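You operate a simulated robot arm through the tools that you are given. There is no shell and no other tool. Be economical: measure what you need, move in short steps, check, and stop when the job is done.

Carry out the task below with a simulated robot arm. There is one attempt and no reset: what you move stays moved.

Task
Take the short glass pipe with yellow ends and put it on the top shelf of the grey rack. Set down upright: short glass pipe with yellow ends.

Only the result counts: the job must be done as asked and must still hold three seconds after the hand-in. Knocking over, shifting, dropping, spilling or breaking anything else fails it.

Robot
A 7-joint arm with a two-finger parallel gripper on a trunk, on a base that drives. Base frame: it is fixed to the floor where the robot stands at the start and does not move with it; the origin is under the middle of the robot, x ahead of it, y to its left, z up; the surface under the hand at the start is at about z = 806. Readings come in mm, degrees, newtons and seconds.
With the tool pointing down near the work surface it reaches from about 200 to 740 mm from the robot's upright axis, wherever it stands. Its first joint turns from -166.0 to 166.0 degrees. Places, roughly: short glass pipe with yellow ends (20x6x7 cm) [500, -100, 800]; top shelf of the grey rack [-2200, 2600, 1500]. Payload 1.57 kg.
The TCP is the grasp point between the finger pads, 30 mm short of the fingertips. In the tool frame z runs along the fingers and y along their closing line. The gripper opens to 110 mm. The fingers are 24 mm wide and 12 mm thick; the gripper's body (48 by 112 mm) begins 78 mm behind the TCP.
Orientation is told as [roll, pitch, yaw] about the base's x, y, z axes, in that order, counted from this pose: with the fingers straight down and closing along the base's y, the tool's x points along the base's -x, its y along +y and its z along -z.

Tools
- The arm moves only by the tool servo_tool. Its argument "series" is a list of rows, each a list of 7 numbers: the shift along the tool's x, y, z in mm, then the turn, a rotation vector about the tool's x, y, z in degrees, then the gripper command, from -1 (shut) to 1 (fully open), values between in proportion. In form: [[dx, dy, dz, wx, wy, wz, hand], ...]. A call has 1 to 8 rows; each row shifts and turns the commanded pose from where the row before left it, along the tool's axes as they then stand. A row lasts 0.2 s, in which the tool goes at most 50 mm and 8.6 degrees; a call with a longer step from one row to the next is refused whole, and so is a gripper value outside its range. Where a pose cannot be reached the arm comes as near as it can. A force on the tool above 40 N (or 10 N above the force at the start of the call, whichever is more), or a blocked arm, ends the call early, and 0.2 s more pass. The fingers move at their own pace (about 45 mm/s each) and stop on an object; they squeeze with about 43 N. The grip force told is the motor's: it shows also when the fingers shut on nothing. Time passes only in rows, and 0.2 s behind the last, so rows that do not move let the fingers close. It gives the time, the measured TCP pose, the force on the tool (base axes), the opening and the grip force at its end, in the units of the frame above (readings bear some noise), with the torque about the TCP (base axes, N m) and any sound that the robot's microphone picked up.
- Cameras (640 x 400 px; columns grow to the right, rows downward): "scene" is now at [9.6, 108.5, 1469.4]; the picture's right is [-0.63, -0.78, 0.00], its down [-0.55, 0.44, -0.71] and it looks along [0.55, -0.45, -0.70] (base axes); focal length 290 px, centre (320, 200). "wrist" rides on the gripper at [70, 16, -141] in the tool frame; the picture's right is [-0.23, 0.97, 0.00], its down [-0.85, -0.20, -0.48] and it looks along [-0.47, -0.11, 0.88] (tool axes); focal length 222 px, centre (320, 200). There is no depth. A picture from a camera that has moved, and an enlarged one, comes with that camera's place and axes in the base frame and with its lens. The place of the scene camera against the robot may be out by one fixed shift of up to 12 mm in any direction.
- snapshot(camera): a new picture of that camera. It takes no simulated time.
- lift_body(by): slides the trunk up (or, below 0, down) by that many mm; the arm and the scene camera ride with it, the base frame stays. It gives what a move gives, with no picture.
- roll_base(legs): drives the robot by 1 to 6 legs, each [ahead, turn to the left] in mm and degrees, along the robot's own axes; the way and the turn of a leg run together, so that a leg with both is an arc; at most 1500 mm and 180 degrees a leg. The arm and the cameras ride along, it lands a little off, and it stops where it bumps. It gives what a move gives.
- pan_tilt(pan, tilt): turns the head with the scene camera to pan (to the left, within 155 degrees either way) and tilt (down, from -29 to 69), counted from straight ahead of the robot. It gives what a move gives.
- zoom(camera, box): a new picture of the part [left, top, right, bottom] of that camera's present view, enlarged. It takes no simulated time.
- job_done(): hands the job in; it is judged then, once.

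Work in short steps. Places have to be worked out from the pictures, the camera data and where the tool is seen: move nearer, look again, correct. Check each grasp and each placing, and mend what went wrong. You have 120 turns and 90 pictures in all, those below and enlarged ones among them. Open the gripper and draw the arm clear of the work before you hand the job in, unless the task says otherwise; then end with one line.

The tools are called after "Request:" as a command line: name --pt "numbers of a row" for each row, then --argument value for the rest, lists and objects as JSON in quotes. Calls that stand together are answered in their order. servo_tool: Moves the arm, as the interface text tells. Its arguments: {"type":"object","properties":{"series":{"type":"array","items":{"type":"array","items":{"type":"number"}}}},"required":["series"]} The other tools are called the same way: lift_body (by) slides the trunk up or down; roll_base (legs) drives the base; pan_tilt (pan, tilt) turns the head that bears the scene camera; snapshot (camera) takes a picture; zoom (camera, box) takes an enlarged picture of a part of a camera's view; job_done () hands the job in.

At the start:

```text
clock: 0.0
position: [462.8, -135.2, 1088.2]
tool_rot: [0.0, 0.0, 0.1]
force: [0.8, 0.4, 0.5]
torque: [0.0, 0.0, 0.04]
grip_width: 110.2
grip_force: 0.0
trunk travel left (down, up): [-400.0, 190.0]
robot x, y, heading: [1.2, 1.6, 0.1]
head pan, tilt: [-38.9, 44.8]
```

scene: 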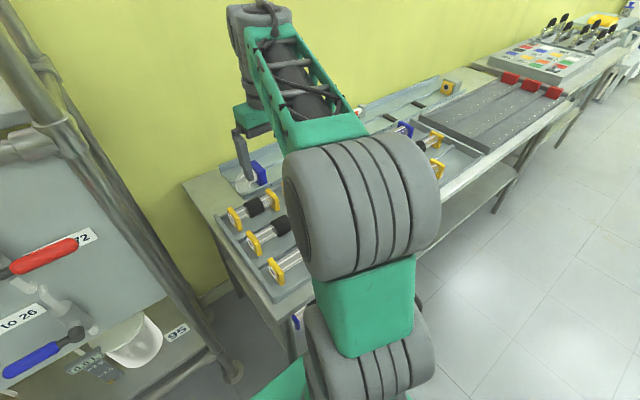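
wrist: 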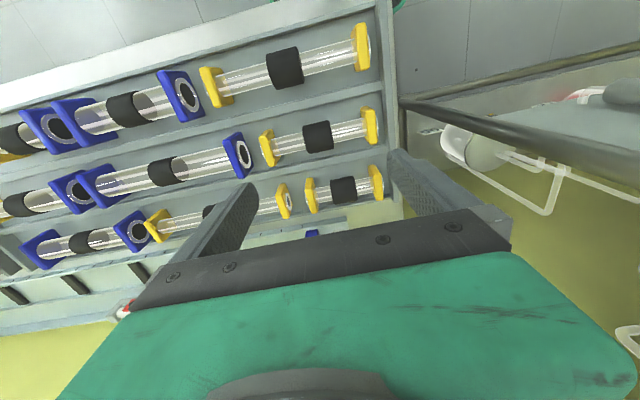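

The wrist view shows several yellow-ended pipes of different lengths. I'll look closer and look towards the rack as well.

Request:
zoom --camera "wrist" --box '[180, 0, 420, 250]'

Request:
pan_tilt --pan 130 --tilt 5

Request:
snapshot --camera "scene"

```text
1.60 times, centred on (300, 125) of wrist
camera zoom: at [392.5, -119.2, 1230.1], right [0.23, 0.97, 0.0], down [0.85, -0.2, 0.48], along [0.47, -0.11, -0.88], focal length 355 px, centre (352, 320)
```

zoom: 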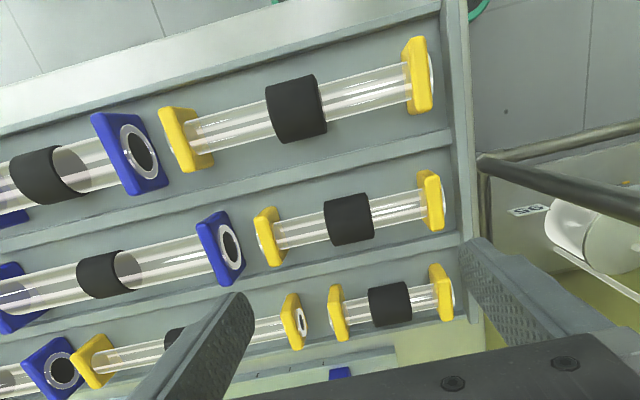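

```text
clock: 2.6
position: [462.2, -136.3, 1090.2]
tool_rot: [0.1, 0.0, 0.0]
force: [-0.9, -0.2, -0.3]
torque: [-0.01, 0.0, -0.03]
grip_width: 109.8
grip_force: 0.1
trunk travel left (down, up): [-400.0, 190.0]
robot x, y, heading: [1.7, -2.4, 0.2]
head pan, tilt: [130.0, 5.0]
```

```text
86 pictures are left
camera scene: at [-112.8, 230.1, 1532.1], right [0.77, 0.64, 0.0], down [0.06, -0.07, -1.0], along [-0.64, 0.76, -0.09], focal length 290 px, centre (320, 200)
```

scene: 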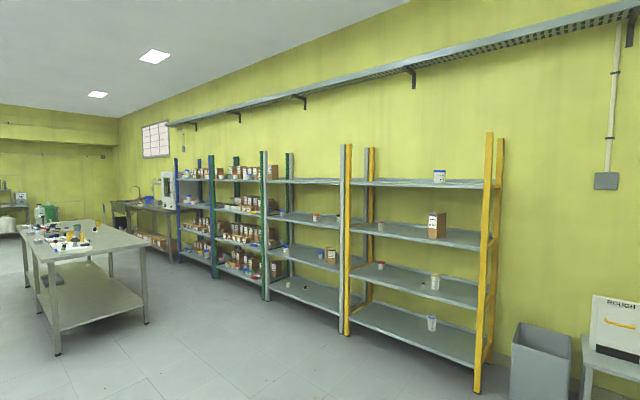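

The grey rack is in view, second from the right, with an empty top shelf. I'll measure the pipes by parallax, moving the hand forward and sideways, then looking again.

Request:
servo_tool --pt "-40 -20 0 0 0 0 1" --pt "-40 -20 0 0 0 0 1" --pt "-40 -20 0 0 0 0 1" --pt "0 0 0 0 0 0 1"

Request:
snapshot --camera "wrist"

Request:
pan_tilt --pan -15 --tilt 50

Request:
snapshot --camera "scene"

```text
clock: 3.6
position: [582.4, -196.3, 1088.7]
tool_rot: [0.0, 0.0, 0.0]
force: [-0.7, 0.4, -0.3]
torque: [0.01, 0.01, 0.0]
grip_width: 110.3
grip_force: 0.1
trunk travel left (down, up): [-400.0, 190.0]
robot x, y, heading: [-0.4, -1.0, -0.1]
head pan, tilt: [130.0, 5.0]
```

```text
85 pictures are left
camera wrist: at [513.0, -179.2, 1229.6], right [0.23, 0.97, 0.0], down [0.86, -0.2, 0.48], along [0.47, -0.11, -0.88], focal length 222 px, centre (320, 200)
```

wrist: 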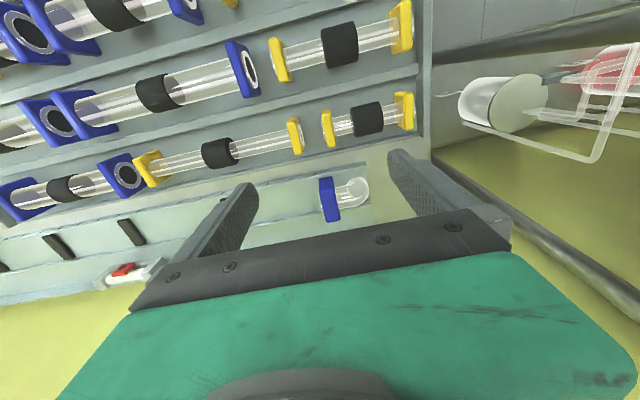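

```text
clock: 5.9
position: [582.7, -196.1, 1088.8]
tool_rot: [0.1, -0.1, -0.1]
force: [0.1, 0.1, 0.6]
torque: [0.01, -0.01, 0.0]
grip_width: 109.8
grip_force: 0.1
trunk travel left (down, up): [-400.0, 190.0]
robot x, y, heading: [-1.9, 0.1, 0.3]
head pan, tilt: [-15.0, 50.0]
```

```text
84 pictures are left
camera scene: at [20.6, 139.8, 1462.2], right [-0.26, -0.97, 0.0], down [-0.74, 0.2, -0.64], along [0.62, -0.17, -0.77], focal length 290 px, centre (320, 200)
```

scene: 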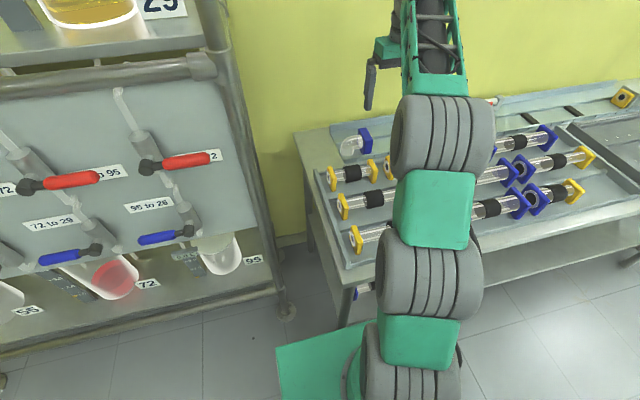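

Parallax puts the row-2 right pipe at about [482, -145], roughly 19–20 cm long. That matches the listed size and place: row 3 is about 14.5 cm and row 1 about 25 cm. I'll go above it and turn the hand 90° so the fingers straddle the black sleeve.

Request:
servo_tool --pt "40 20 0 0 0 0 1" --pt "40 20 0 0 0 0 1" --pt "20 11 0 0 0 8 1" --pt "0 0 0 0 0 8.5 1" --pt "0 0 0 0 0 8.5 1" --pt "0 0 0 0 0 8.5 1" --pt "0 0 0 0 0 8.5 1" --pt "0 0 0 0 0 8.5 1"

Request:
servo_tool --pt "0 0 0 0 0 8.5 1" --pt "0 0 0 0 0 8.5 1" --pt "0 0 0 0 0 8.5 1" --pt "0 0 0 0 0 8.5 1" --pt "0 0 0 0 0 5.5 1" --pt "0 0 0 0 0 0 1"

Request:
snapshot --camera "wrist"

```text
clock: 7.7
position: [483.4, -146.0, 1089.2]
tool_rot: [0.0, 0.0, -50.5]
force: [0.3, -0.1, 0.2]
torque: [-0.04, 0.01, 0.01]
grip_width: 110.0
grip_force: 0.1
trunk travel left (down, up): [-400.0, 190.0]
robot x, y, heading: [0.7, 4.7, -0.0]
head pan, tilt: [-15.0, 50.0]
```

```text
clock: 9.1
position: [481.5, -145.1, 1090.2]
tool_rot: [0.0, 0.0, -90.1]
force: [0.8, 0.0, 0.3]
torque: [0.01, 0.0, 0.03]
grip_width: 110.1
grip_force: 0.0
trunk travel left (down, up): [-400.0, 190.0]
robot x, y, heading: [-0.8, 2.2, -0.1]
head pan, tilt: [-15.0, 50.0]
```

```text
83 pictures are left
camera wrist: at [498.5, -74.6, 1230.2], right [0.97, -0.23, 0.0], down [-0.2, -0.85, 0.48], along [-0.11, -0.47, -0.88], focal length 222 px, centre (320, 200)
```

wrist: 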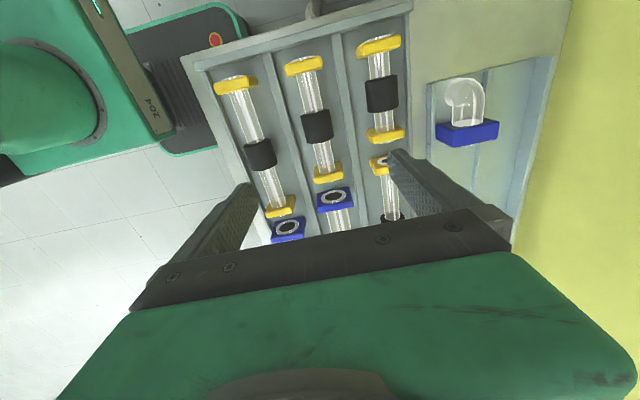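

The sleeve comes out at about [478, -143]. I'll lower part way and check.

Request:
servo_tool --pt "2 -3 45 0 0 0 1" --pt "0 0 45 0 0 0 1" --pt "0 0 40 0 0 0 1" --pt "0 0 20 0 0 0 1" --pt "0 0 0 0 0 0 1"

Request:
snapshot --camera "wrist"

Request:
snapshot --camera "scene"

```text
clock: 10.3
position: [478.8, -142.1, 937.3]
tool_rot: [-0.1, 0.0, -89.9]
force: [0.4, -0.8, -0.3]
torque: [0.0, -0.01, 0.02]
grip_width: 110.3
grip_force: 0.0
trunk travel left (down, up): [-400.0, 190.0]
robot x, y, heading: [3.7, 0.5, 0.3]
head pan, tilt: [-15.0, 50.0]
```

```text
82 pictures are left
camera wrist: at [495.4, -72.1, 1077.9], right [0.97, -0.23, 0.0], down [-0.2, -0.86, 0.48], along [-0.11, -0.47, -0.88], focal length 222 px, centre (320, 200)
```

wrist: 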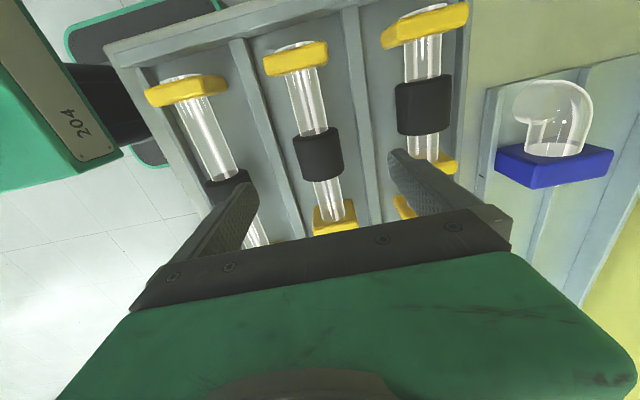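

```text
81 pictures are left
camera scene: at [20.8, 139.8, 1462.2], right [-0.26, -0.97, 0.0], down [-0.74, 0.2, -0.64], along [0.62, -0.17, -0.77], focal length 290 px, centre (320, 200)
```

scene: 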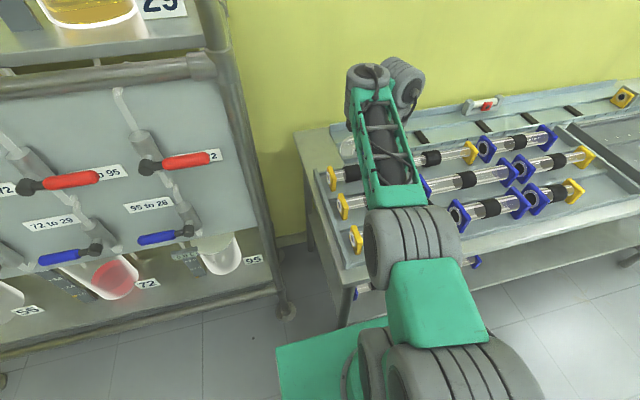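

Parallax between the two views gives a sleeve axis of about [476, -146, 830]. I'll zoom to judge the sleeve width and the tray dividers before lowering the fingers between them.

Request:
zoom --camera "wrist" --box '[200, 20, 440, 250]'

```text
1.74 times, centred on (320, 135) of wrist
camera zoom: at [495.4, -72.1, 1077.9], right [0.97, -0.23, 0.0], down [-0.2, -0.86, 0.48], along [-0.11, -0.47, -0.88], focal length 386 px, centre (320, 313)
```

zoom: 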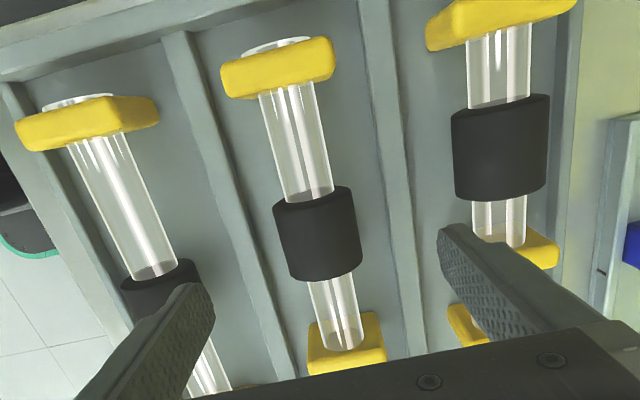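

The plate is about 62 mm wide, which matches 6 cm; the neighbours' plates are 74–80 mm. The sleeve is about 52 mm across and the channel spans about x 430–527. I'll narrow the opening to about 68 mm and lower so the tips stay just above the dividers.

Request:
servo_tool --pt "-4 -2 0 0 0 0 0.24" --pt "0 0 10 0 0 0 0.24" --pt "0 0 20 0 0 0 0.24" --pt "0 0 20 0 0 0 0.24" --pt "0 0 0 0 0 0 0.24"

Request:
zoom --camera "wrist" --box '[180, 0, 460, 260]'

```text
clock: 11.5
position: [480.9, -148.5, 908.4]
tool_rot: [-0.3, 0.0, -90.0]
force: [0.5, 0.2, -1.4]
torque: [-0.06, 0.02, 0.0]
grip_width: 68.3
grip_force: 0.1
out of reach, approached as far as the arm can: row 3, 4
trunk travel left (down, up): [-400.0, 190.0]
robot x, y, heading: [0.3, 1.5, -0.0]
head pan, tilt: [-15.0, 50.0]
```

```text
1.54 times, centred on (320, 130) of wrist
camera zoom: at [498.1, -78.3, 1048.8], right [0.97, -0.23, -0.01], down [-0.2, -0.86, 0.48], along [-0.11, -0.47, -0.88], focal length 342 px, centre (320, 308)
```

zoom: 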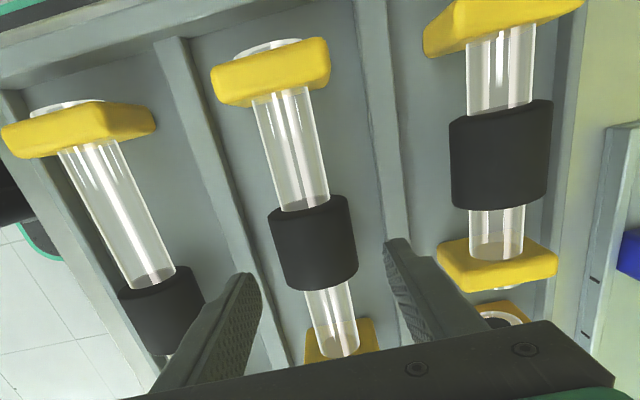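

The arm can't go lower in this posture, so I'll use the trunk to come down.

Request:
lift_body --by -40

Request:
servo_tool --pt "0 0 0 0 0 0 0.24"

Request:
zoom --camera "wrist" --box '[180, 0, 460, 260]'

```text
clock: 12.3
position: [480.5, -148.1, 867.7]
tool_rot: [-0.4, 0.0, -90.1]
force: [0.0, -0.5, 0.0]
torque: [0.02, -0.03, -0.01]
grip_width: 68.1
grip_force: 0.1
trunk travel left (down, up): [-360.0, 230.0]
robot x, y, heading: [0.2, 3.4, 0.2]
head pan, tilt: [-15.0, 50.0]
```

```text
clock: 12.7
position: [481.5, -149.7, 869.5]
tool_rot: [-0.5, 0.0, -89.9]
force: [-0.3, 0.6, -0.3]
torque: [0.02, 0.01, 0.02]
grip_width: 68.2
grip_force: 0.0
trunk travel left (down, up): [-360.0, 230.0]
robot x, y, heading: [-0.1, -1.1, 0.2]
head pan, tilt: [-15.0, 50.0]
```

```text
1.54 times, centred on (320, 130) of wrist
camera zoom: at [498.0, -78.4, 1008.9], right [0.97, -0.23, -0.01], down [-0.2, -0.86, 0.48], along [-0.12, -0.47, -0.88], focal length 342 px, centre (320, 308)
```

zoom: 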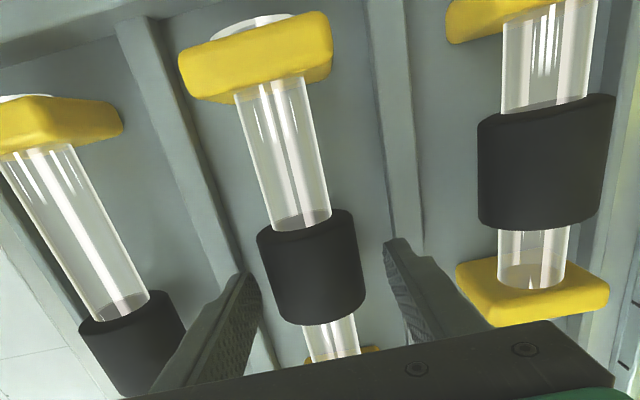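

The sleeve is at x≈476 and the tool at 481, so I'll shift 4–5 mm and lower the trunk further.

Request:
servo_tool --pt "0 -4.5 0 0 0 0 0.24" --pt "0 0 0 0 0 0 0.24"

Request:
lift_body --by -20

Request:
zoom --camera "wrist" --box '[180, 0, 460, 260]'

```text
clock: 13.3
position: [476.6, -148.9, 869.4]
tool_rot: [-0.6, 0.1, -90.1]
force: [0.5, 0.3, -0.9]
torque: [0.04, -0.02, -0.01]
grip_width: 68.5
grip_force: 0.0
trunk travel left (down, up): [-360.0, 230.0]
robot x, y, heading: [3.2, 1.0, -0.4]
head pan, tilt: [-15.0, 50.0]
```

```text
clock: 14.0
position: [477.3, -150.2, 848.8]
tool_rot: [-0.6, 0.1, -90.0]
force: [-0.3, 0.5, 0.1]
torque: [0.0, 0.0, 0.02]
grip_width: 67.6
grip_force: 0.0
trunk travel left (down, up): [-340.0, 250.0]
robot x, y, heading: [1.4, 2.9, -0.1]
head pan, tilt: [-15.0, 50.0]
```

```text
1.54 times, centred on (320, 130) of wrist
camera zoom: at [494.9, -78.8, 989.4], right [0.97, -0.23, -0.01], down [-0.19, -0.86, 0.48], along [-0.12, -0.46, -0.88], focal length 342 px, centre (320, 308)
```

zoom: 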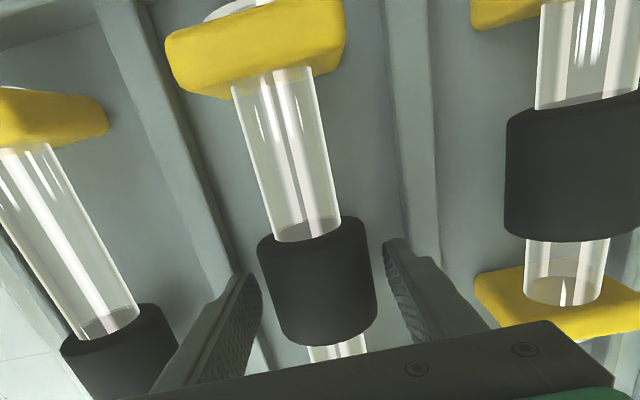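

The sleeve lies between the fingers at the right depth, so I'll close.

Request:
servo_tool --pt "0 0 0 0 0 0 -0.2" --pt "0 0 0 0 0 0 -1" --pt "0 0 0 0 0 0 -1" --pt "0 0 0 0 0 0 -1" --pt "0 0 0 0 0 0 -1"

Request:
lift_body --by 30

Request:
snapshot --camera "wrist"

```text
clock: 15.2
position: [476.8, -148.3, 848.9]
tool_rot: [-0.6, 0.1, -90.0]
force: [0.5, -0.6, 0.3]
torque: [0.01, 0.02, 0.09]
grip_width: 47.8
grip_force: 43.3
trunk travel left (down, up): [-340.0, 250.0]
robot x, y, heading: [0.9, 2.1, 0.1]
head pan, tilt: [-15.0, 50.0]
```

```text
clock: 15.9
position: [476.6, -149.3, 877.6]
tool_rot: [-0.7, 0.0, -90.0]
force: [-0.6, 0.6, -2.8]
torque: [-0.03, 0.03, -0.01]
grip_width: 47.9
grip_force: 43.1
trunk travel left (down, up): [-370.0, 220.0]
robot x, y, heading: [-2.2, -0.1, 0.3]
head pan, tilt: [-15.0, 50.0]
```

```text
76 pictures are left
camera wrist: at [495.0, -78.9, 1019.3], right [0.97, -0.23, -0.01], down [-0.19, -0.86, 0.48], along [-0.12, -0.46, -0.88], focal length 222 px, centre (320, 200)
```

wrist: 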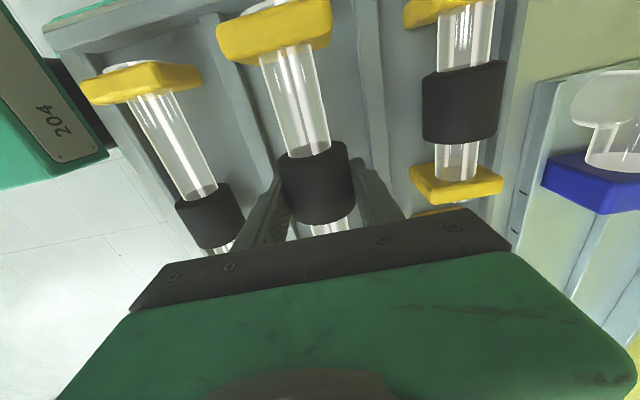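

The grasp holds (48 mm, about 3 N load). I'll raise the pipe well clear with the trunk, then look around before driving.

Request:
lift_body --by 220

Request:
snapshot --camera "wrist"

Request:
pan_tilt --pan 60 --tilt 35

Request:
snapshot --camera "scene"

Request:
pan_tilt --pan 150 --tilt 35

Request:
snapshot --camera "scene"

Request:
pan_tilt --pan -130 --tilt 35

Request:
snapshot --camera "scene"

```text
clock: 18.2
position: [477.7, -149.3, 1099.4]
tool_rot: [-0.7, 0.1, -90.0]
force: [-0.1, 0.3, -1.8]
torque: [-0.02, -0.01, 0.03]
grip_width: 47.8
grip_force: 42.6
trunk travel left (down, up): [-590.0, 0.0]
robot x, y, heading: [-2.8, -0.1, 0.2]
head pan, tilt: [-15.0, 50.0]
```

```text
75 pictures are left
camera wrist: at [495.0, -78.9, 1239.3], right [0.97, -0.23, -0.01], down [-0.19, -0.86, 0.48], along [-0.12, -0.46, -0.88], focal length 222 px, centre (320, 200)
```

wrist: 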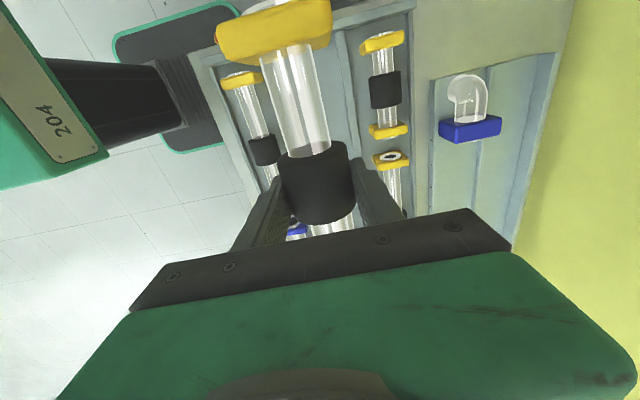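

```text
clock: 19.7
position: [475.4, -148.0, 1098.0]
tool_rot: [-0.6, 0.1, -90.0]
force: [-0.2, 0.8, -2.4]
torque: [0.01, 0.0, -0.01]
grip_width: 47.5
grip_force: 43.2
trunk travel left (down, up): [-590.0, 0.0]
robot x, y, heading: [1.9, 0.1, -0.0]
head pan, tilt: [60.0, 35.0]
```

```text
74 pictures are left
camera scene: at [-9.5, 235.9, 1673.9], right [0.87, -0.5, 0.0], down [-0.29, -0.5, -0.82], along [0.41, 0.71, -0.57], focal length 290 px, centre (320, 200)
```

scene: 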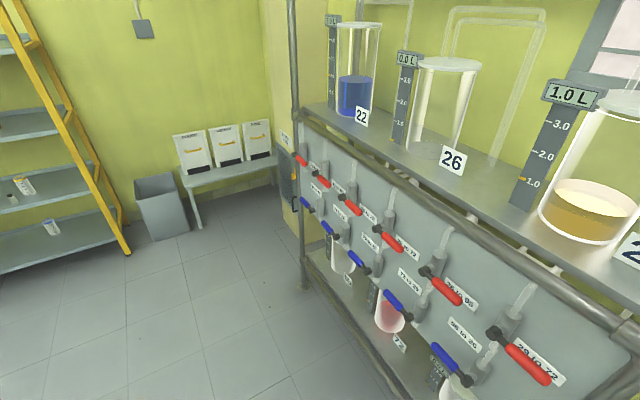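

```text
clock: 21.4
position: [476.1, -148.8, 1100.5]
tool_rot: [-0.6, 0.1, -90.0]
force: [0.2, -1.1, -1.5]
torque: [-0.03, 0.01, 0.0]
grip_width: 47.9
grip_force: 43.0
trunk travel left (down, up): [-590.0, 0.0]
robot x, y, heading: [-0.1, 0.5, -0.2]
head pan, tilt: [150.0, 35.0]
```

```text
73 pictures are left
camera scene: at [-129.8, 203.7, 1673.9], right [0.5, 0.87, 0.0], down [0.5, -0.29, -0.82], along [-0.71, 0.41, -0.57], focal length 290 px, centre (320, 200)
```

scene: 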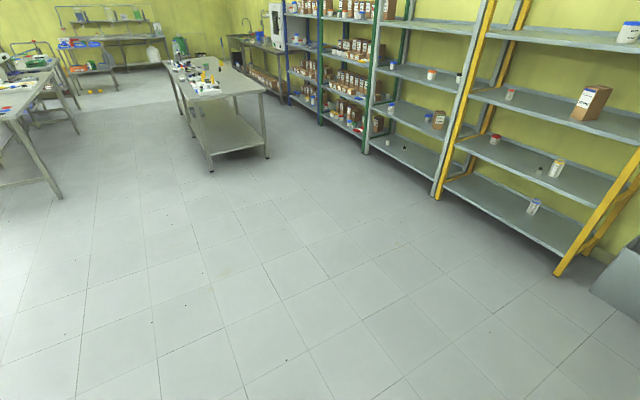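

```text
clock: 25.2
position: [478.0, -149.2, 1098.5]
tool_rot: [-0.7, 0.1, -90.0]
force: [0.5, 0.1, -2.8]
torque: [-0.05, -0.01, -0.01]
grip_width: 47.7
grip_force: 43.2
trunk travel left (down, up): [-590.0, 0.0]
robot x, y, heading: [0.0, 1.2, -0.2]
head pan, tilt: [-130.0, 35.0]
```

```text
72 pictures are left
camera scene: at [-110.2, 92.1, 1673.9], right [-0.77, 0.64, 0.0], down [0.37, 0.44, -0.82], along [-0.53, -0.63, -0.57], focal length 290 px, centre (320, 200)
```

scene: 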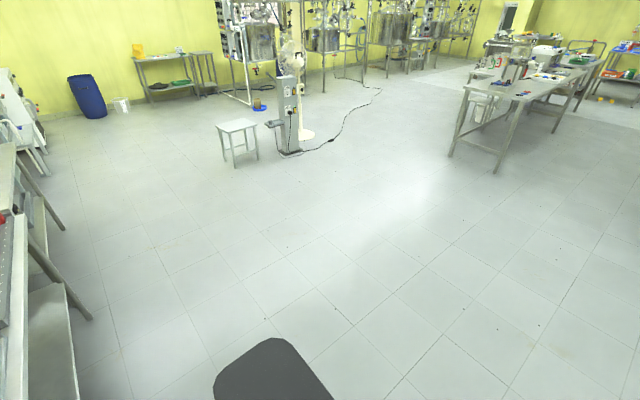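

Measured floor points: the grey rack's front legs are at about x −2850 and −1670, y≈2460, and the floor behind the robot is free. I'll back off 800 mm, turn left 136°, and drive to about (−2265, 1400) in legs.

Request:
roll_base --legs '[[-800, 0]]'

Request:
roll_base --legs '[[0, 136]]'

Request:
pan_tilt --pan 0 --tilt 20

Request:
snapshot --camera "scene"

```text
clock: 29.5
position: [-329.5, -151.3, 1099.9]
tool_rot: [-0.7, 0.0, -90.8]
force: [0.6, -0.9, -2.3]
torque: [-0.02, -0.01, 0.01]
grip_width: 48.0
grip_force: 43.3
trunk travel left (down, up): [-590.0, 0.0]
robot x, y, heading: [-803.6, 3.7, -1.0]
head pan, tilt: [-130.0, 35.0]
```

```text
clock: 35.6
position: [-1047.6, 443.2, 1097.8]
tool_rot: [-0.6, 0.0, 46.4]
force: [-0.1, 0.7, -2.6]
torque: [0.03, 0.02, 0.0]
grip_width: 47.6
grip_force: 42.2
trunk travel left (down, up): [-590.0, 0.0]
robot x, y, heading: [-804.6, 3.9, 136.5]
head pan, tilt: [-130.0, 35.0]
```

```text
clock: 37.7
position: [-1048.1, 443.7, 1098.0]
tool_rot: [-0.7, 0.2, 46.4]
force: [0.0, 0.3, -1.5]
torque: [0.01, -0.05, 0.02]
grip_width: 48.1
grip_force: 42.8
trunk travel left (down, up): [-590.0, 0.0]
robot x, y, heading: [-804.9, 6.3, 136.4]
head pan, tilt: [0.0, 20.0]
```

```text
71 pictures are left
camera scene: at [-928.8, -78.1, 1697.8], right [0.69, 0.72, 0.0], down [0.25, -0.24, -0.94], along [-0.68, 0.65, -0.34], focal length 290 px, centre (320, 200)
```

scene: 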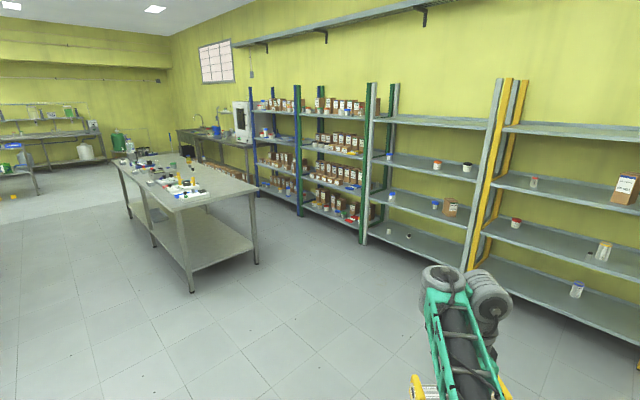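

The way is clear, with the table well to the left. I'll drive to the staging point and then turn right to face the rack.

Request:
roll_base --legs '[[1000, 0], [1000, 0]]'

Request:
roll_base --legs '[[0, -46]]'

Request:
pan_tilt --pan 0 --tilt 10

Request:
snapshot --camera "scene"

```text
clock: 47.8
position: [-2505.9, 1851.6, 1097.7]
tool_rot: [-0.7, 0.2, 45.3]
force: [-0.8, -0.3, -2.5]
torque: [0.02, -0.04, -0.01]
grip_width: 47.7
grip_force: 43.1
trunk travel left (down, up): [-590.0, 0.0]
robot x, y, heading: [-2268.1, 1410.2, 134.9]
head pan, tilt: [0.0, 20.0]
```

```text
clock: 50.3
position: [-2114.4, 1884.9, 1099.1]
tool_rot: [-0.7, 0.1, -0.8]
force: [-0.5, -0.8, -1.3]
torque: [0.01, -0.01, -0.02]
grip_width: 47.7
grip_force: 42.9
trunk travel left (down, up): [-590.0, 0.0]
robot x, y, heading: [-2269.6, 1405.3, 89.4]
head pan, tilt: [0.0, 20.0]
```

```text
clock: 51.0
position: [-2115.6, 1884.9, 1098.9]
tool_rot: [-0.7, 0.1, -0.7]
force: [0.4, 0.7, -2.7]
torque: [-0.02, -0.04, -0.01]
grip_width: 47.6
grip_force: 43.0
trunk travel left (down, up): [-590.0, 0.0]
robot x, y, heading: [-2267.0, 1407.1, 89.6]
head pan, tilt: [0.0, 10.0]
```

```text
70 pictures are left
camera scene: at [-2418.7, 1449.8, 1714.0], right [1.0, -0.01, 0.0], down [0.0, -0.17, -0.98], along [0.01, 0.98, -0.17], focal length 290 px, centre (320, 200)
```

scene: 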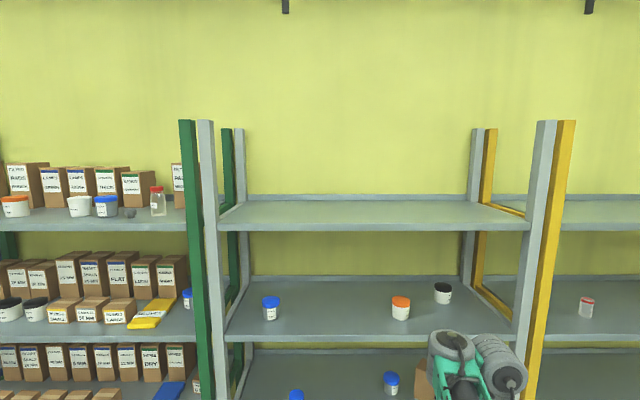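

The robot faces the rack. The top shelf comes out at z≈1480–1500, y≈2450–2750, x≈−2770…−1665, and it is empty. I'll raise the arm here in free space to check that the height is reachable.

Request:
servo_tool --pt "0 0 -30 0 0 0 -1" --pt "0 0 -45 0 0 0 -1" --pt "0 0 -45 0 0 0 -1" --pt "0 0 -45 0 0 0 -1" --pt "0 0 -45 0 0 0 -1" --pt "0 0 -45 0 0 0 -1" --pt "0 0 -30 0 0 0 -1" --pt "0 0 0 0 0 0 -1"

```text
clock: 52.8
position: [-2114.8, 1889.9, 1380.8]
tool_rot: [-0.8, 0.1, -0.8]
force: [0.6, 0.8, -2.3]
torque: [-0.03, 0.01, 0.03]
grip_width: 47.9
grip_force: 42.8
trunk travel left (down, up): [-590.0, 0.0]
robot x, y, heading: [-2275.2, 1412.5, 89.4]
head pan, tilt: [0.0, 10.0]
```

Still vertical and on track; continuing up to about 1590.

Request:
servo_tool --pt "0 0 -40 0 0 0 -1" --pt "0 0 -45 0 0 0 -1" --pt "0 0 -45 0 0 0 -1" --pt "0 0 -45 0 0 0 -1" --pt "0 0 -35 0 0 0 -1" --pt "0 0 0 0 0 0 -1"

Request:
snapshot --camera "scene"

Request:
snapshot --camera "wrist"

```text
clock: 54.2
position: [-2122.6, 1869.8, 1425.6]
tool_rot: [-0.6, 0.0, -0.8]
force: [0.7, -0.2, -1.9]
torque: [-0.01, -0.01, 0.03]
grip_width: 47.8
grip_force: 43.0
out of reach, approached as far as the arm can: row 1, 2, 3, 4, 5
trunk travel left (down, up): [-590.0, 0.0]
robot x, y, heading: [-2269.5, 1408.5, 89.4]
head pan, tilt: [0.0, 10.0]
```

```text
69 pictures are left
camera scene: at [-2418.6, 1450.0, 1714.0], right [1.0, -0.01, 0.0], down [0.0, -0.17, -0.98], along [0.01, 0.98, -0.17], focal length 290 px, centre (320, 200)
```

scene: 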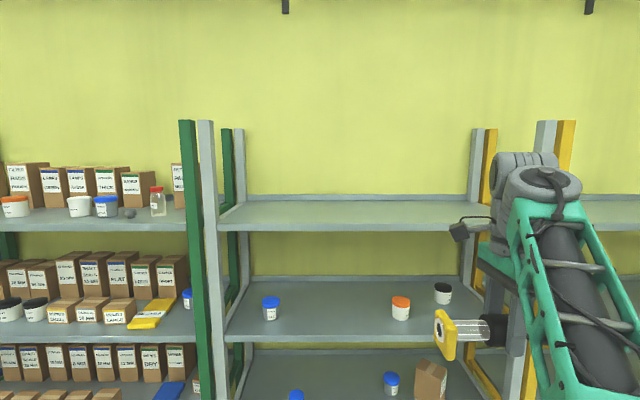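

```text
68 pictures are left
camera wrist: at [-2191.0, 1889.2, 1566.2], right [0.24, 0.97, -0.01], down [0.85, -0.2, 0.48], along [0.46, -0.12, -0.88], focal length 222 px, centre (320, 200)
```

wrist: 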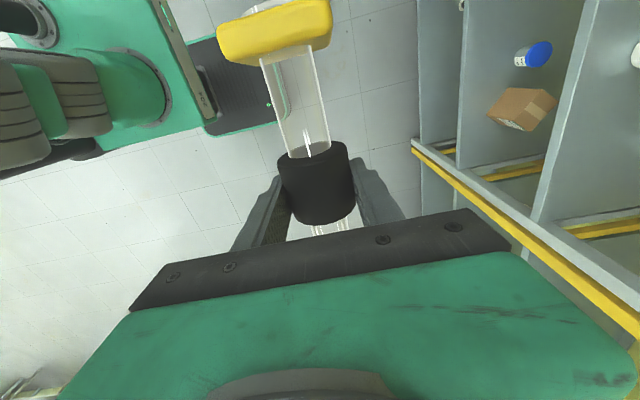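

Pointing straight down at radius 500 the arm tops out near z 1425, so I need a shorter radius and perhaps a forward tilt. I'll test that in free space: bring the hand in front of the robot's centre and closer, then raise.

Request:
servo_tool --pt "40 -20 20 0 0 0 -1" --pt "40 -20 0 0 0 0 -1" --pt "40 -20 0 0 0 0 -1" --pt "30 -20 0 0 0 0 -1" --pt "0 0 0 0 0 0 -1"

Request:
servo_tool --pt "0 0 -20 0 0 0 -1" --pt "0 0 -40 0 0 0 -1" --pt "0 0 -40 0 0 0 -1" --pt "0 0 -40 0 0 0 -1" --pt "0 0 0 0 0 0 -1"

```text
clock: 55.4
position: [-2272.2, 1792.1, 1405.0]
tool_rot: [-0.7, 0.1, -0.7]
force: [0.9, 0.0, -2.1]
torque: [-0.01, 0.0, 0.01]
grip_width: 47.6
grip_force: 43.0
trunk travel left (down, up): [-590.0, 0.0]
robot x, y, heading: [-2271.8, 1414.0, 89.2]
head pan, tilt: [0.0, 10.0]
```

```text
clock: 56.6
position: [-2272.1, 1792.2, 1444.7]
tool_rot: [-0.7, 0.1, -0.7]
force: [-0.1, 0.6, -2.3]
torque: [0.04, 0.01, 0.01]
grip_width: 48.1
grip_force: 43.2
out of reach, approached as far as the arm can: row 2, 3, 4
trunk travel left (down, up): [-590.0, 0.0]
robot x, y, heading: [-2273.4, 1412.4, 89.5]
head pan, tilt: [0.0, 10.0]
```

Still limited at 1445, so the limit is a joint rather than reach. I'll test a 40° forward tilt while raising.

Request:
servo_tool --pt "0 0 0 -8 0 0 -1" --pt "0 0 0 -8 0 0 -1" --pt "0 0 0 -8 0 0 -1" --pt "0 0 0 -8 0 0 -1" --pt "0 0 0 -8 0 0 -1" --pt "0 0 0 0 0 0 -1"

Request:
servo_tool --pt "0 20 -25 0 0 0 -1" --pt "0 25 -30 0 0 0 -1" --pt "0 25 -30 0 0 0 -1" --pt "0 0 0 0 0 0 -1"

```text
clock: 58.0
position: [-2274.5, 1794.3, 1436.8]
tool_rot: [38.7, 0.3, -0.3]
force: [0.8, 0.6, -2.9]
torque: [-0.01, -0.05, 0.0]
grip_width: 48.0
grip_force: 42.9
trunk travel left (down, up): [-590.0, 0.0]
robot x, y, heading: [-2266.5, 1406.5, 89.2]
head pan, tilt: [0.0, 10.0]
```

```text
clock: 59.0
position: [-2271.5, 1790.2, 1550.7]
tool_rot: [39.4, 0.2, -0.6]
force: [0.1, -1.1, -2.5]
torque: [0.03, -0.03, -0.04]
grip_width: 48.0
grip_force: 43.5
trunk travel left (down, up): [-590.0, 0.0]
robot x, y, heading: [-2269.8, 1411.1, 89.4]
head pan, tilt: [0.0, 10.0]
```

With the tilt it reaches 1550 easily. I'll go a bit higher, then find the smallest tilt that holds the needed height.

Request:
servo_tool --pt "0 19 -23 0 0 0 -1" --pt "0 19 -23 0 0 0 -1" --pt "0 0 0 0 0 0 -1"

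Request:
servo_tool --pt "0 0 0 7 0 0 -1" --pt "0 0 0 7 0 0 -1" --pt "0 0 0 0 0 0 -1"

```text
clock: 59.8
position: [-2273.3, 1791.0, 1613.8]
tool_rot: [39.5, 0.1, -0.7]
force: [0.7, -0.5, -1.9]
torque: [-0.03, -0.04, -0.01]
grip_width: 48.2
grip_force: 42.8
trunk travel left (down, up): [-590.0, 0.0]
robot x, y, heading: [-2268.5, 1406.2, 89.3]
head pan, tilt: [0.0, 10.0]
```

```text
clock: 60.6
position: [-2271.8, 1793.6, 1563.8]
tool_rot: [25.1, 0.1, -0.7]
force: [0.0, 0.9, -2.7]
torque: [-0.05, -0.02, 0.02]
grip_width: 47.7
grip_force: 42.6
out of reach, approached as far as the arm can: row 2
trunk travel left (down, up): [-590.0, 0.0]
robot x, y, heading: [-2271.2, 1406.0, 89.4]
head pan, tilt: [0.0, 10.0]
```

At about 25° tilt it holds 1564, so about 20–22° will do for the final height. I'll restore the 39° tilt for a high approach and check the base's front extent against the rack.

Request:
servo_tool --pt "0 0 0 -7 0 0 -1" --pt "0 0 0 -7 0 0 -1" --pt "0 0 0 0 0 0 -1"

Request:
pan_tilt --pan 30 --tilt 60

Request:
snapshot --camera "scene"

Request:
snapshot --camera "wrist"

```text
clock: 61.4
position: [-2272.6, 1793.1, 1563.9]
tool_rot: [39.3, 0.1, -0.7]
force: [0.2, 0.4, -2.0]
torque: [-0.02, -0.01, 0.01]
grip_width: 48.0
grip_force: 43.3
trunk travel left (down, up): [-590.0, 0.0]
robot x, y, heading: [-2271.8, 1408.9, 89.6]
head pan, tilt: [0.0, 10.0]
```

```text
clock: 62.6
position: [-2272.8, 1792.2, 1563.6]
tool_rot: [39.3, 0.1, -0.7]
force: [0.3, 0.0, -1.2]
torque: [-0.01, -0.02, 0.01]
grip_width: 47.6
grip_force: 42.9
trunk travel left (down, up): [-590.0, 0.0]
robot x, y, heading: [-2269.1, 1406.6, 89.1]
head pan, tilt: [30.0, 60.0]
```

```text
67 pictures are left
camera scene: at [-2452.6, 1414.8, 1639.7], right [0.87, 0.49, 0.0], down [0.42, -0.75, -0.5], along [-0.25, 0.44, -0.87], focal length 290 px, centre (320, 200)
```

scene: 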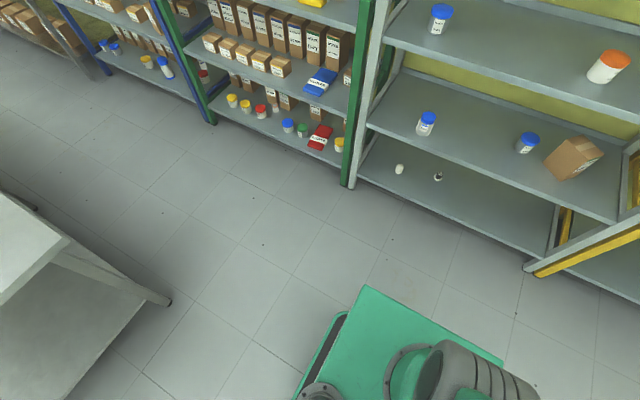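

```text
66 pictures are left
camera wrist: at [-2342.9, 1716.5, 1683.1], right [0.24, 0.75, 0.62], down [0.85, -0.47, 0.24], along [0.47, 0.47, -0.75], focal length 222 px, centre (320, 200)
```

wrist: 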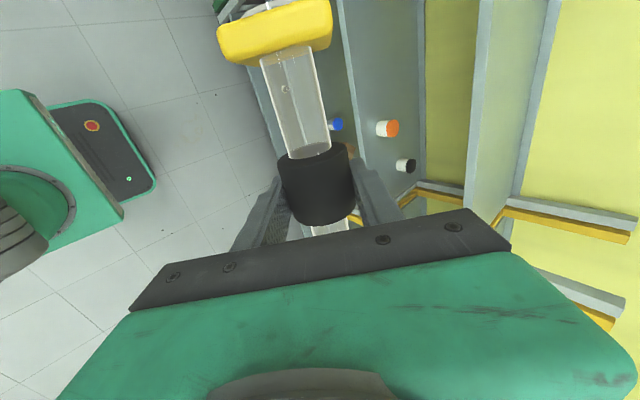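

The base front is about 280 mm ahead of its axis and the rack front is at y≈2435, so the robot may go to about y 2070. I'll raise the hand 50 mm more and advance 450 mm first, then look.

Request:
servo_tool --pt "0 16 -20 0 0 0 -1" --pt "0 16 -19 0 0 0 -1" --pt "0 0 0 0 0 0 -1"

Request:
roll_base --legs '[[450, 0]]'

Request:
pan_tilt --pan -5 --tilt 20

Request:
snapshot --camera "scene"

Request:
snapshot --camera "wrist"

```text
clock: 63.4
position: [-2271.2, 1793.1, 1613.4]
tool_rot: [39.4, 0.1, -0.6]
force: [-0.9, 0.2, -2.7]
torque: [-0.02, 0.01, -0.03]
grip_width: 47.7
grip_force: 43.2
trunk travel left (down, up): [-590.0, 0.0]
robot x, y, heading: [-2270.6, 1411.5, 89.3]
head pan, tilt: [30.0, 60.0]
```

```text
clock: 66.1
position: [-2268.0, 2243.8, 1614.2]
tool_rot: [39.3, 0.1, -0.4]
force: [0.0, 0.4, -2.1]
torque: [-0.01, 0.0, 0.01]
grip_width: 47.7
grip_force: 43.4
trunk travel left (down, up): [-590.0, 0.0]
robot x, y, heading: [-2268.1, 1860.9, 89.6]
head pan, tilt: [30.0, 60.0]
```

```text
clock: 67.2
position: [-2268.6, 2243.4, 1615.2]
tool_rot: [39.3, 0.1, -0.4]
force: [-0.3, -0.3, -2.1]
torque: [0.03, -0.04, -0.01]
grip_width: 47.8
grip_force: 43.1
trunk travel left (down, up): [-590.0, 0.0]
robot x, y, heading: [-2268.2, 1858.6, 89.7]
head pan, tilt: [-5.0, 20.0]
```

```text
65 pictures are left
camera scene: at [-2406.7, 1898.3, 1697.7], right [1.0, -0.09, 0.0], down [-0.03, -0.34, -0.94], along [0.09, 0.94, -0.34], focal length 290 px, centre (320, 200)
```

scene: 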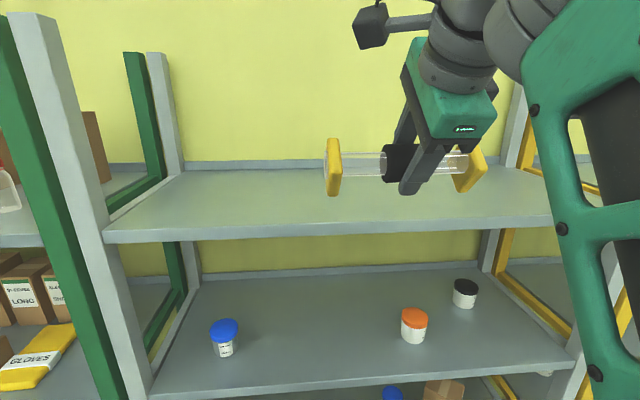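

```text
64 pictures are left
camera wrist: at [-2338.8, 2166.9, 1733.4], right [0.23, 0.75, 0.62], down [0.85, -0.46, 0.24], along [0.47, 0.47, -0.75], focal length 222 px, centre (320, 200)
```

wrist: 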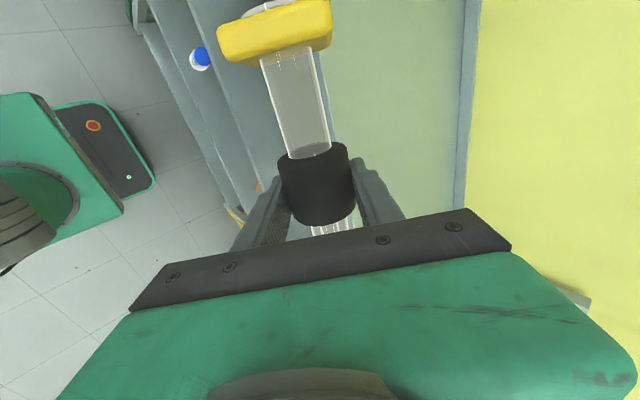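

The hand is well above the shelf. The shelf height estimate is 1455–1495, which I'll refine. Advancing 200 mm more.

Request:
roll_base --legs '[[200, 0]]'

Request:
servo_tool --pt "0 31 25 0 0 0 -1" --pt "0 31 25 0 0 0 -1" --pt "0 23 19 0 0 0 -1" --pt "0 0 0 0 0 0 -1"

Request:
snapshot --camera "scene"

Request:
snapshot --camera "wrist"

```text
clock: 68.8
position: [-2267.2, 2443.3, 1613.5]
tool_rot: [39.3, 0.1, -0.4]
force: [-0.3, 1.0, -1.8]
torque: [-0.03, -0.04, -0.01]
grip_width: 47.7
grip_force: 43.1
trunk travel left (down, up): [-590.0, 0.0]
robot x, y, heading: [-2265.6, 2059.2, 89.7]
head pan, tilt: [-5.0, 20.0]
```

```text
clock: 69.8
position: [-2267.7, 2549.8, 1613.2]
tool_rot: [39.2, 0.1, -0.4]
force: [-0.7, 0.7, -3.2]
torque: [-0.04, -0.02, -0.03]
grip_width: 47.7
grip_force: 43.0
trunk travel left (down, up): [-590.0, 0.0]
robot x, y, heading: [-2264.5, 2057.4, 89.8]
head pan, tilt: [-5.0, 20.0]
```

```text
63 pictures are left
camera scene: at [-2405.4, 2096.1, 1697.8], right [1.0, -0.09, 0.0], down [-0.03, -0.34, -0.94], along [0.09, 0.94, -0.34], focal length 290 px, centre (320, 200)
```

scene: 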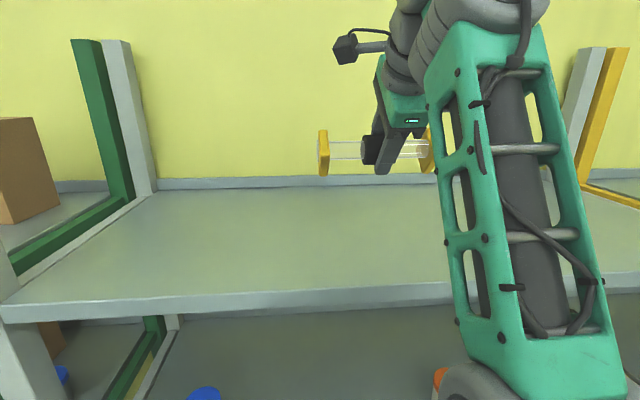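

```text
62 pictures are left
camera wrist: at [-2338.5, 2474.2, 1731.7], right [0.23, 0.75, 0.62], down [0.85, -0.46, 0.24], along [0.47, 0.47, -0.75], focal length 222 px, centre (320, 200)
```

wrist: 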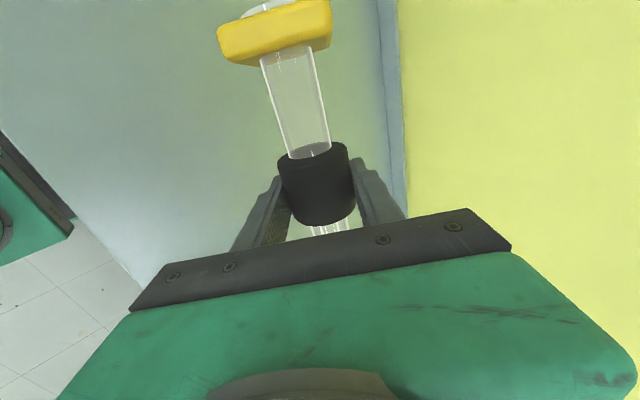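

From the wrist view the shelf's front edge is at y≈2400, and triangulation gives a surface z of about 1475–1490. The pipe is over the middle of the shelf's depth. I'll lower 40 mm and reduce the tilt to about 25°.

Request:
servo_tool --pt "0 -13 15 0 0 0 -1" --pt "0 -13 16 0 0 0 -1" --pt "0 0 0 7 0 0 -1" --pt "0 0 0 7 0 0 -1" --pt "0 0 0 0 0 0 -1"

Request:
zoom --camera "scene" --box '[260, 100, 500, 300]'

Request:
snapshot --camera "wrist"

```text
clock: 71.0
position: [-2267.8, 2550.5, 1572.0]
tool_rot: [28.7, 0.0, -0.4]
force: [1.1, 0.9, -2.0]
torque: [-0.03, -0.02, 0.02]
grip_width: 48.0
grip_force: 42.9
out of reach, approached as far as the arm can: row 4
trunk travel left (down, up): [-590.0, 0.0]
robot x, y, heading: [-2262.6, 2059.8, 89.8]
head pan, tilt: [-5.0, 20.0]
```

```text
2.00 times, centred on (380, 200) of scene
camera zoom: at [-2405.4, 2097.9, 1697.7], right [1.0, -0.09, 0.0], down [-0.03, -0.34, -0.94], along [0.09, 0.94, -0.34], focal length 581 px, centre (200, 200)
```

zoom: 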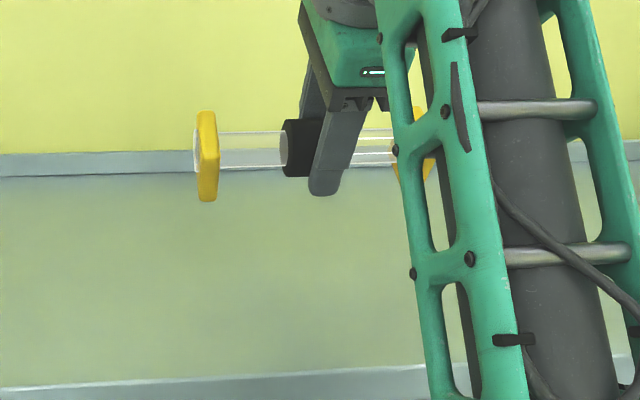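

```text
60 pictures are left
camera wrist: at [-2338.0, 2499.2, 1703.7], right [0.23, 0.85, 0.47], down [0.85, -0.41, 0.32], along [0.47, 0.32, -0.82], focal length 222 px, centre (320, 200)
```

wrist: 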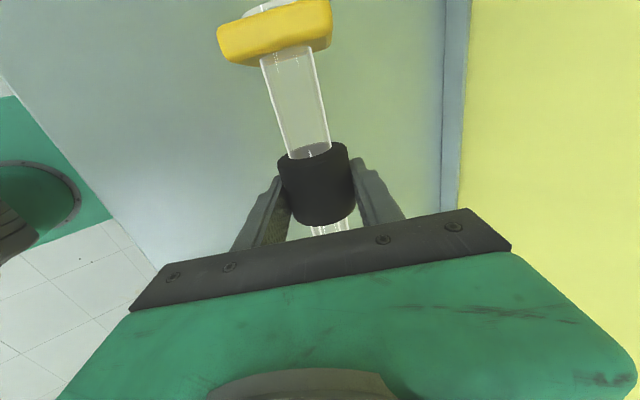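

Clear so far. I'll step down in small moves, reducing the tilt and watching the force for contact.

Request:
servo_tool --pt "0 -6 13 0 0 0 -1" --pt "0 0 0 3 0 0 -1" --pt "0 0 0 0 0 0 -1"

Request:
servo_tool --pt "0 -3 7 0 0 0 -1" --pt "0 0 0 2 0 0 -1" --pt "0 0 0 0 0 0 -1"

Request:
zoom --camera "scene" --box '[280, 130, 440, 230]'

```text
clock: 71.8
position: [-2268.3, 2549.9, 1559.2]
tool_rot: [25.8, 0.1, -0.4]
force: [-0.6, 0.3, -2.6]
torque: [0.0, -0.01, 0.0]
grip_width: 48.2
grip_force: 42.7
trunk travel left (down, up): [-590.0, 0.0]
robot x, y, heading: [-2266.8, 2057.7, 89.4]
head pan, tilt: [-5.0, 20.0]
```

```text
clock: 72.6
position: [-2268.4, 2550.4, 1551.4]
tool_rot: [23.9, 0.0, -0.4]
force: [-0.2, -0.7, -2.6]
torque: [0.03, -0.03, 0.02]
grip_width: 47.9
grip_force: 42.6
trunk travel left (down, up): [-590.0, 0.0]
robot x, y, heading: [-2263.3, 2057.2, 89.7]
head pan, tilt: [-5.0, 20.0]
```

```text
4.00 times, centred on (360, 180) of scene
camera zoom: at [-2405.4, 2096.4, 1697.8], right [1.0, -0.09, 0.0], down [-0.03, -0.34, -0.94], along [0.09, 0.94, -0.34], focal length 1162 px, centre (160, 280)
```

zoom: 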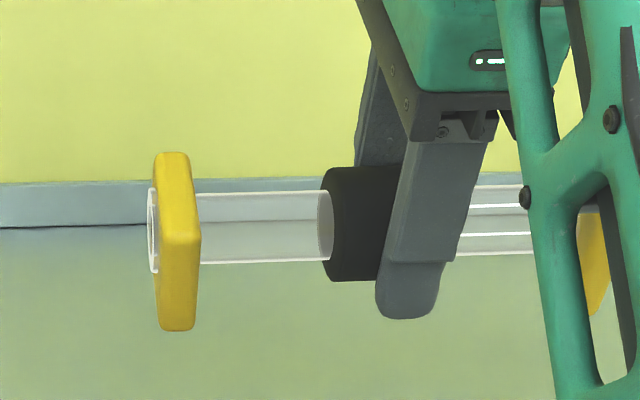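

No contact yet, and the lowest plate corner is estimated at about z 1485. Continuing in small steps down with less tilt.

Request:
servo_tool --pt "0 -2 4.5 1 0 0 -1" --pt "0 0 0 0 0 0 -1"

Request:
servo_tool --pt "0 -2 4.5 1 0 0 -1" --pt "0 0 0 0 0 0 -1"

Request:
zoom --camera "scene" --box '[280, 130, 440, 230]'

Request:
snapshot --camera "wrist"

```text
clock: 73.2
position: [-2267.5, 2552.5, 1547.1]
tool_rot: [22.8, 0.0, -0.5]
force: [0.6, -0.4, -1.1]
torque: [-0.01, -0.02, 0.0]
grip_width: 47.7
grip_force: 42.7
trunk travel left (down, up): [-590.0, 0.0]
robot x, y, heading: [-2260.8, 2060.3, 89.6]
head pan, tilt: [-5.0, 20.0]
```

```text
clock: 73.8
position: [-2269.1, 2551.6, 1542.0]
tool_rot: [21.8, 0.1, -0.4]
force: [0.3, -0.2, -1.9]
torque: [-0.01, -0.03, 0.01]
grip_width: 47.8
grip_force: 43.3
trunk travel left (down, up): [-590.0, 0.0]
robot x, y, heading: [-2263.0, 2060.2, 89.5]
head pan, tilt: [-5.0, 20.0]
```

```text
4.00 times, centred on (360, 180) of scene
camera zoom: at [-2405.4, 2096.9, 1697.7], right [1.0, -0.09, 0.0], down [-0.03, -0.34, -0.94], along [0.09, 0.94, -0.34], focal length 1162 px, centre (160, 280)
```

zoom: 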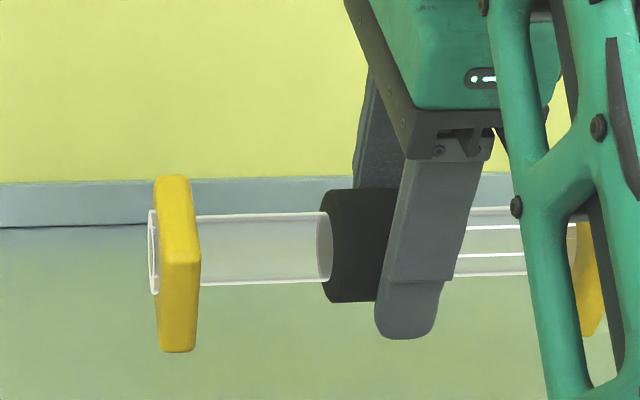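

```text
57 pictures are left
camera wrist: at [-2337.3, 2516.1, 1678.8], right [0.23, 0.9, 0.36], down [0.85, -0.37, 0.37], along [0.47, 0.22, -0.86], focal length 222 px, centre (320, 200)
```

wrist: 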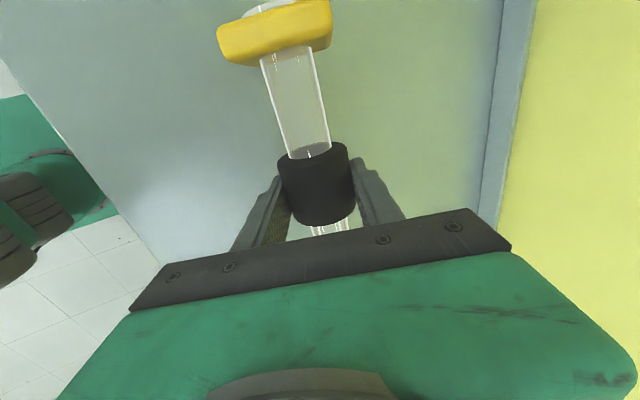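

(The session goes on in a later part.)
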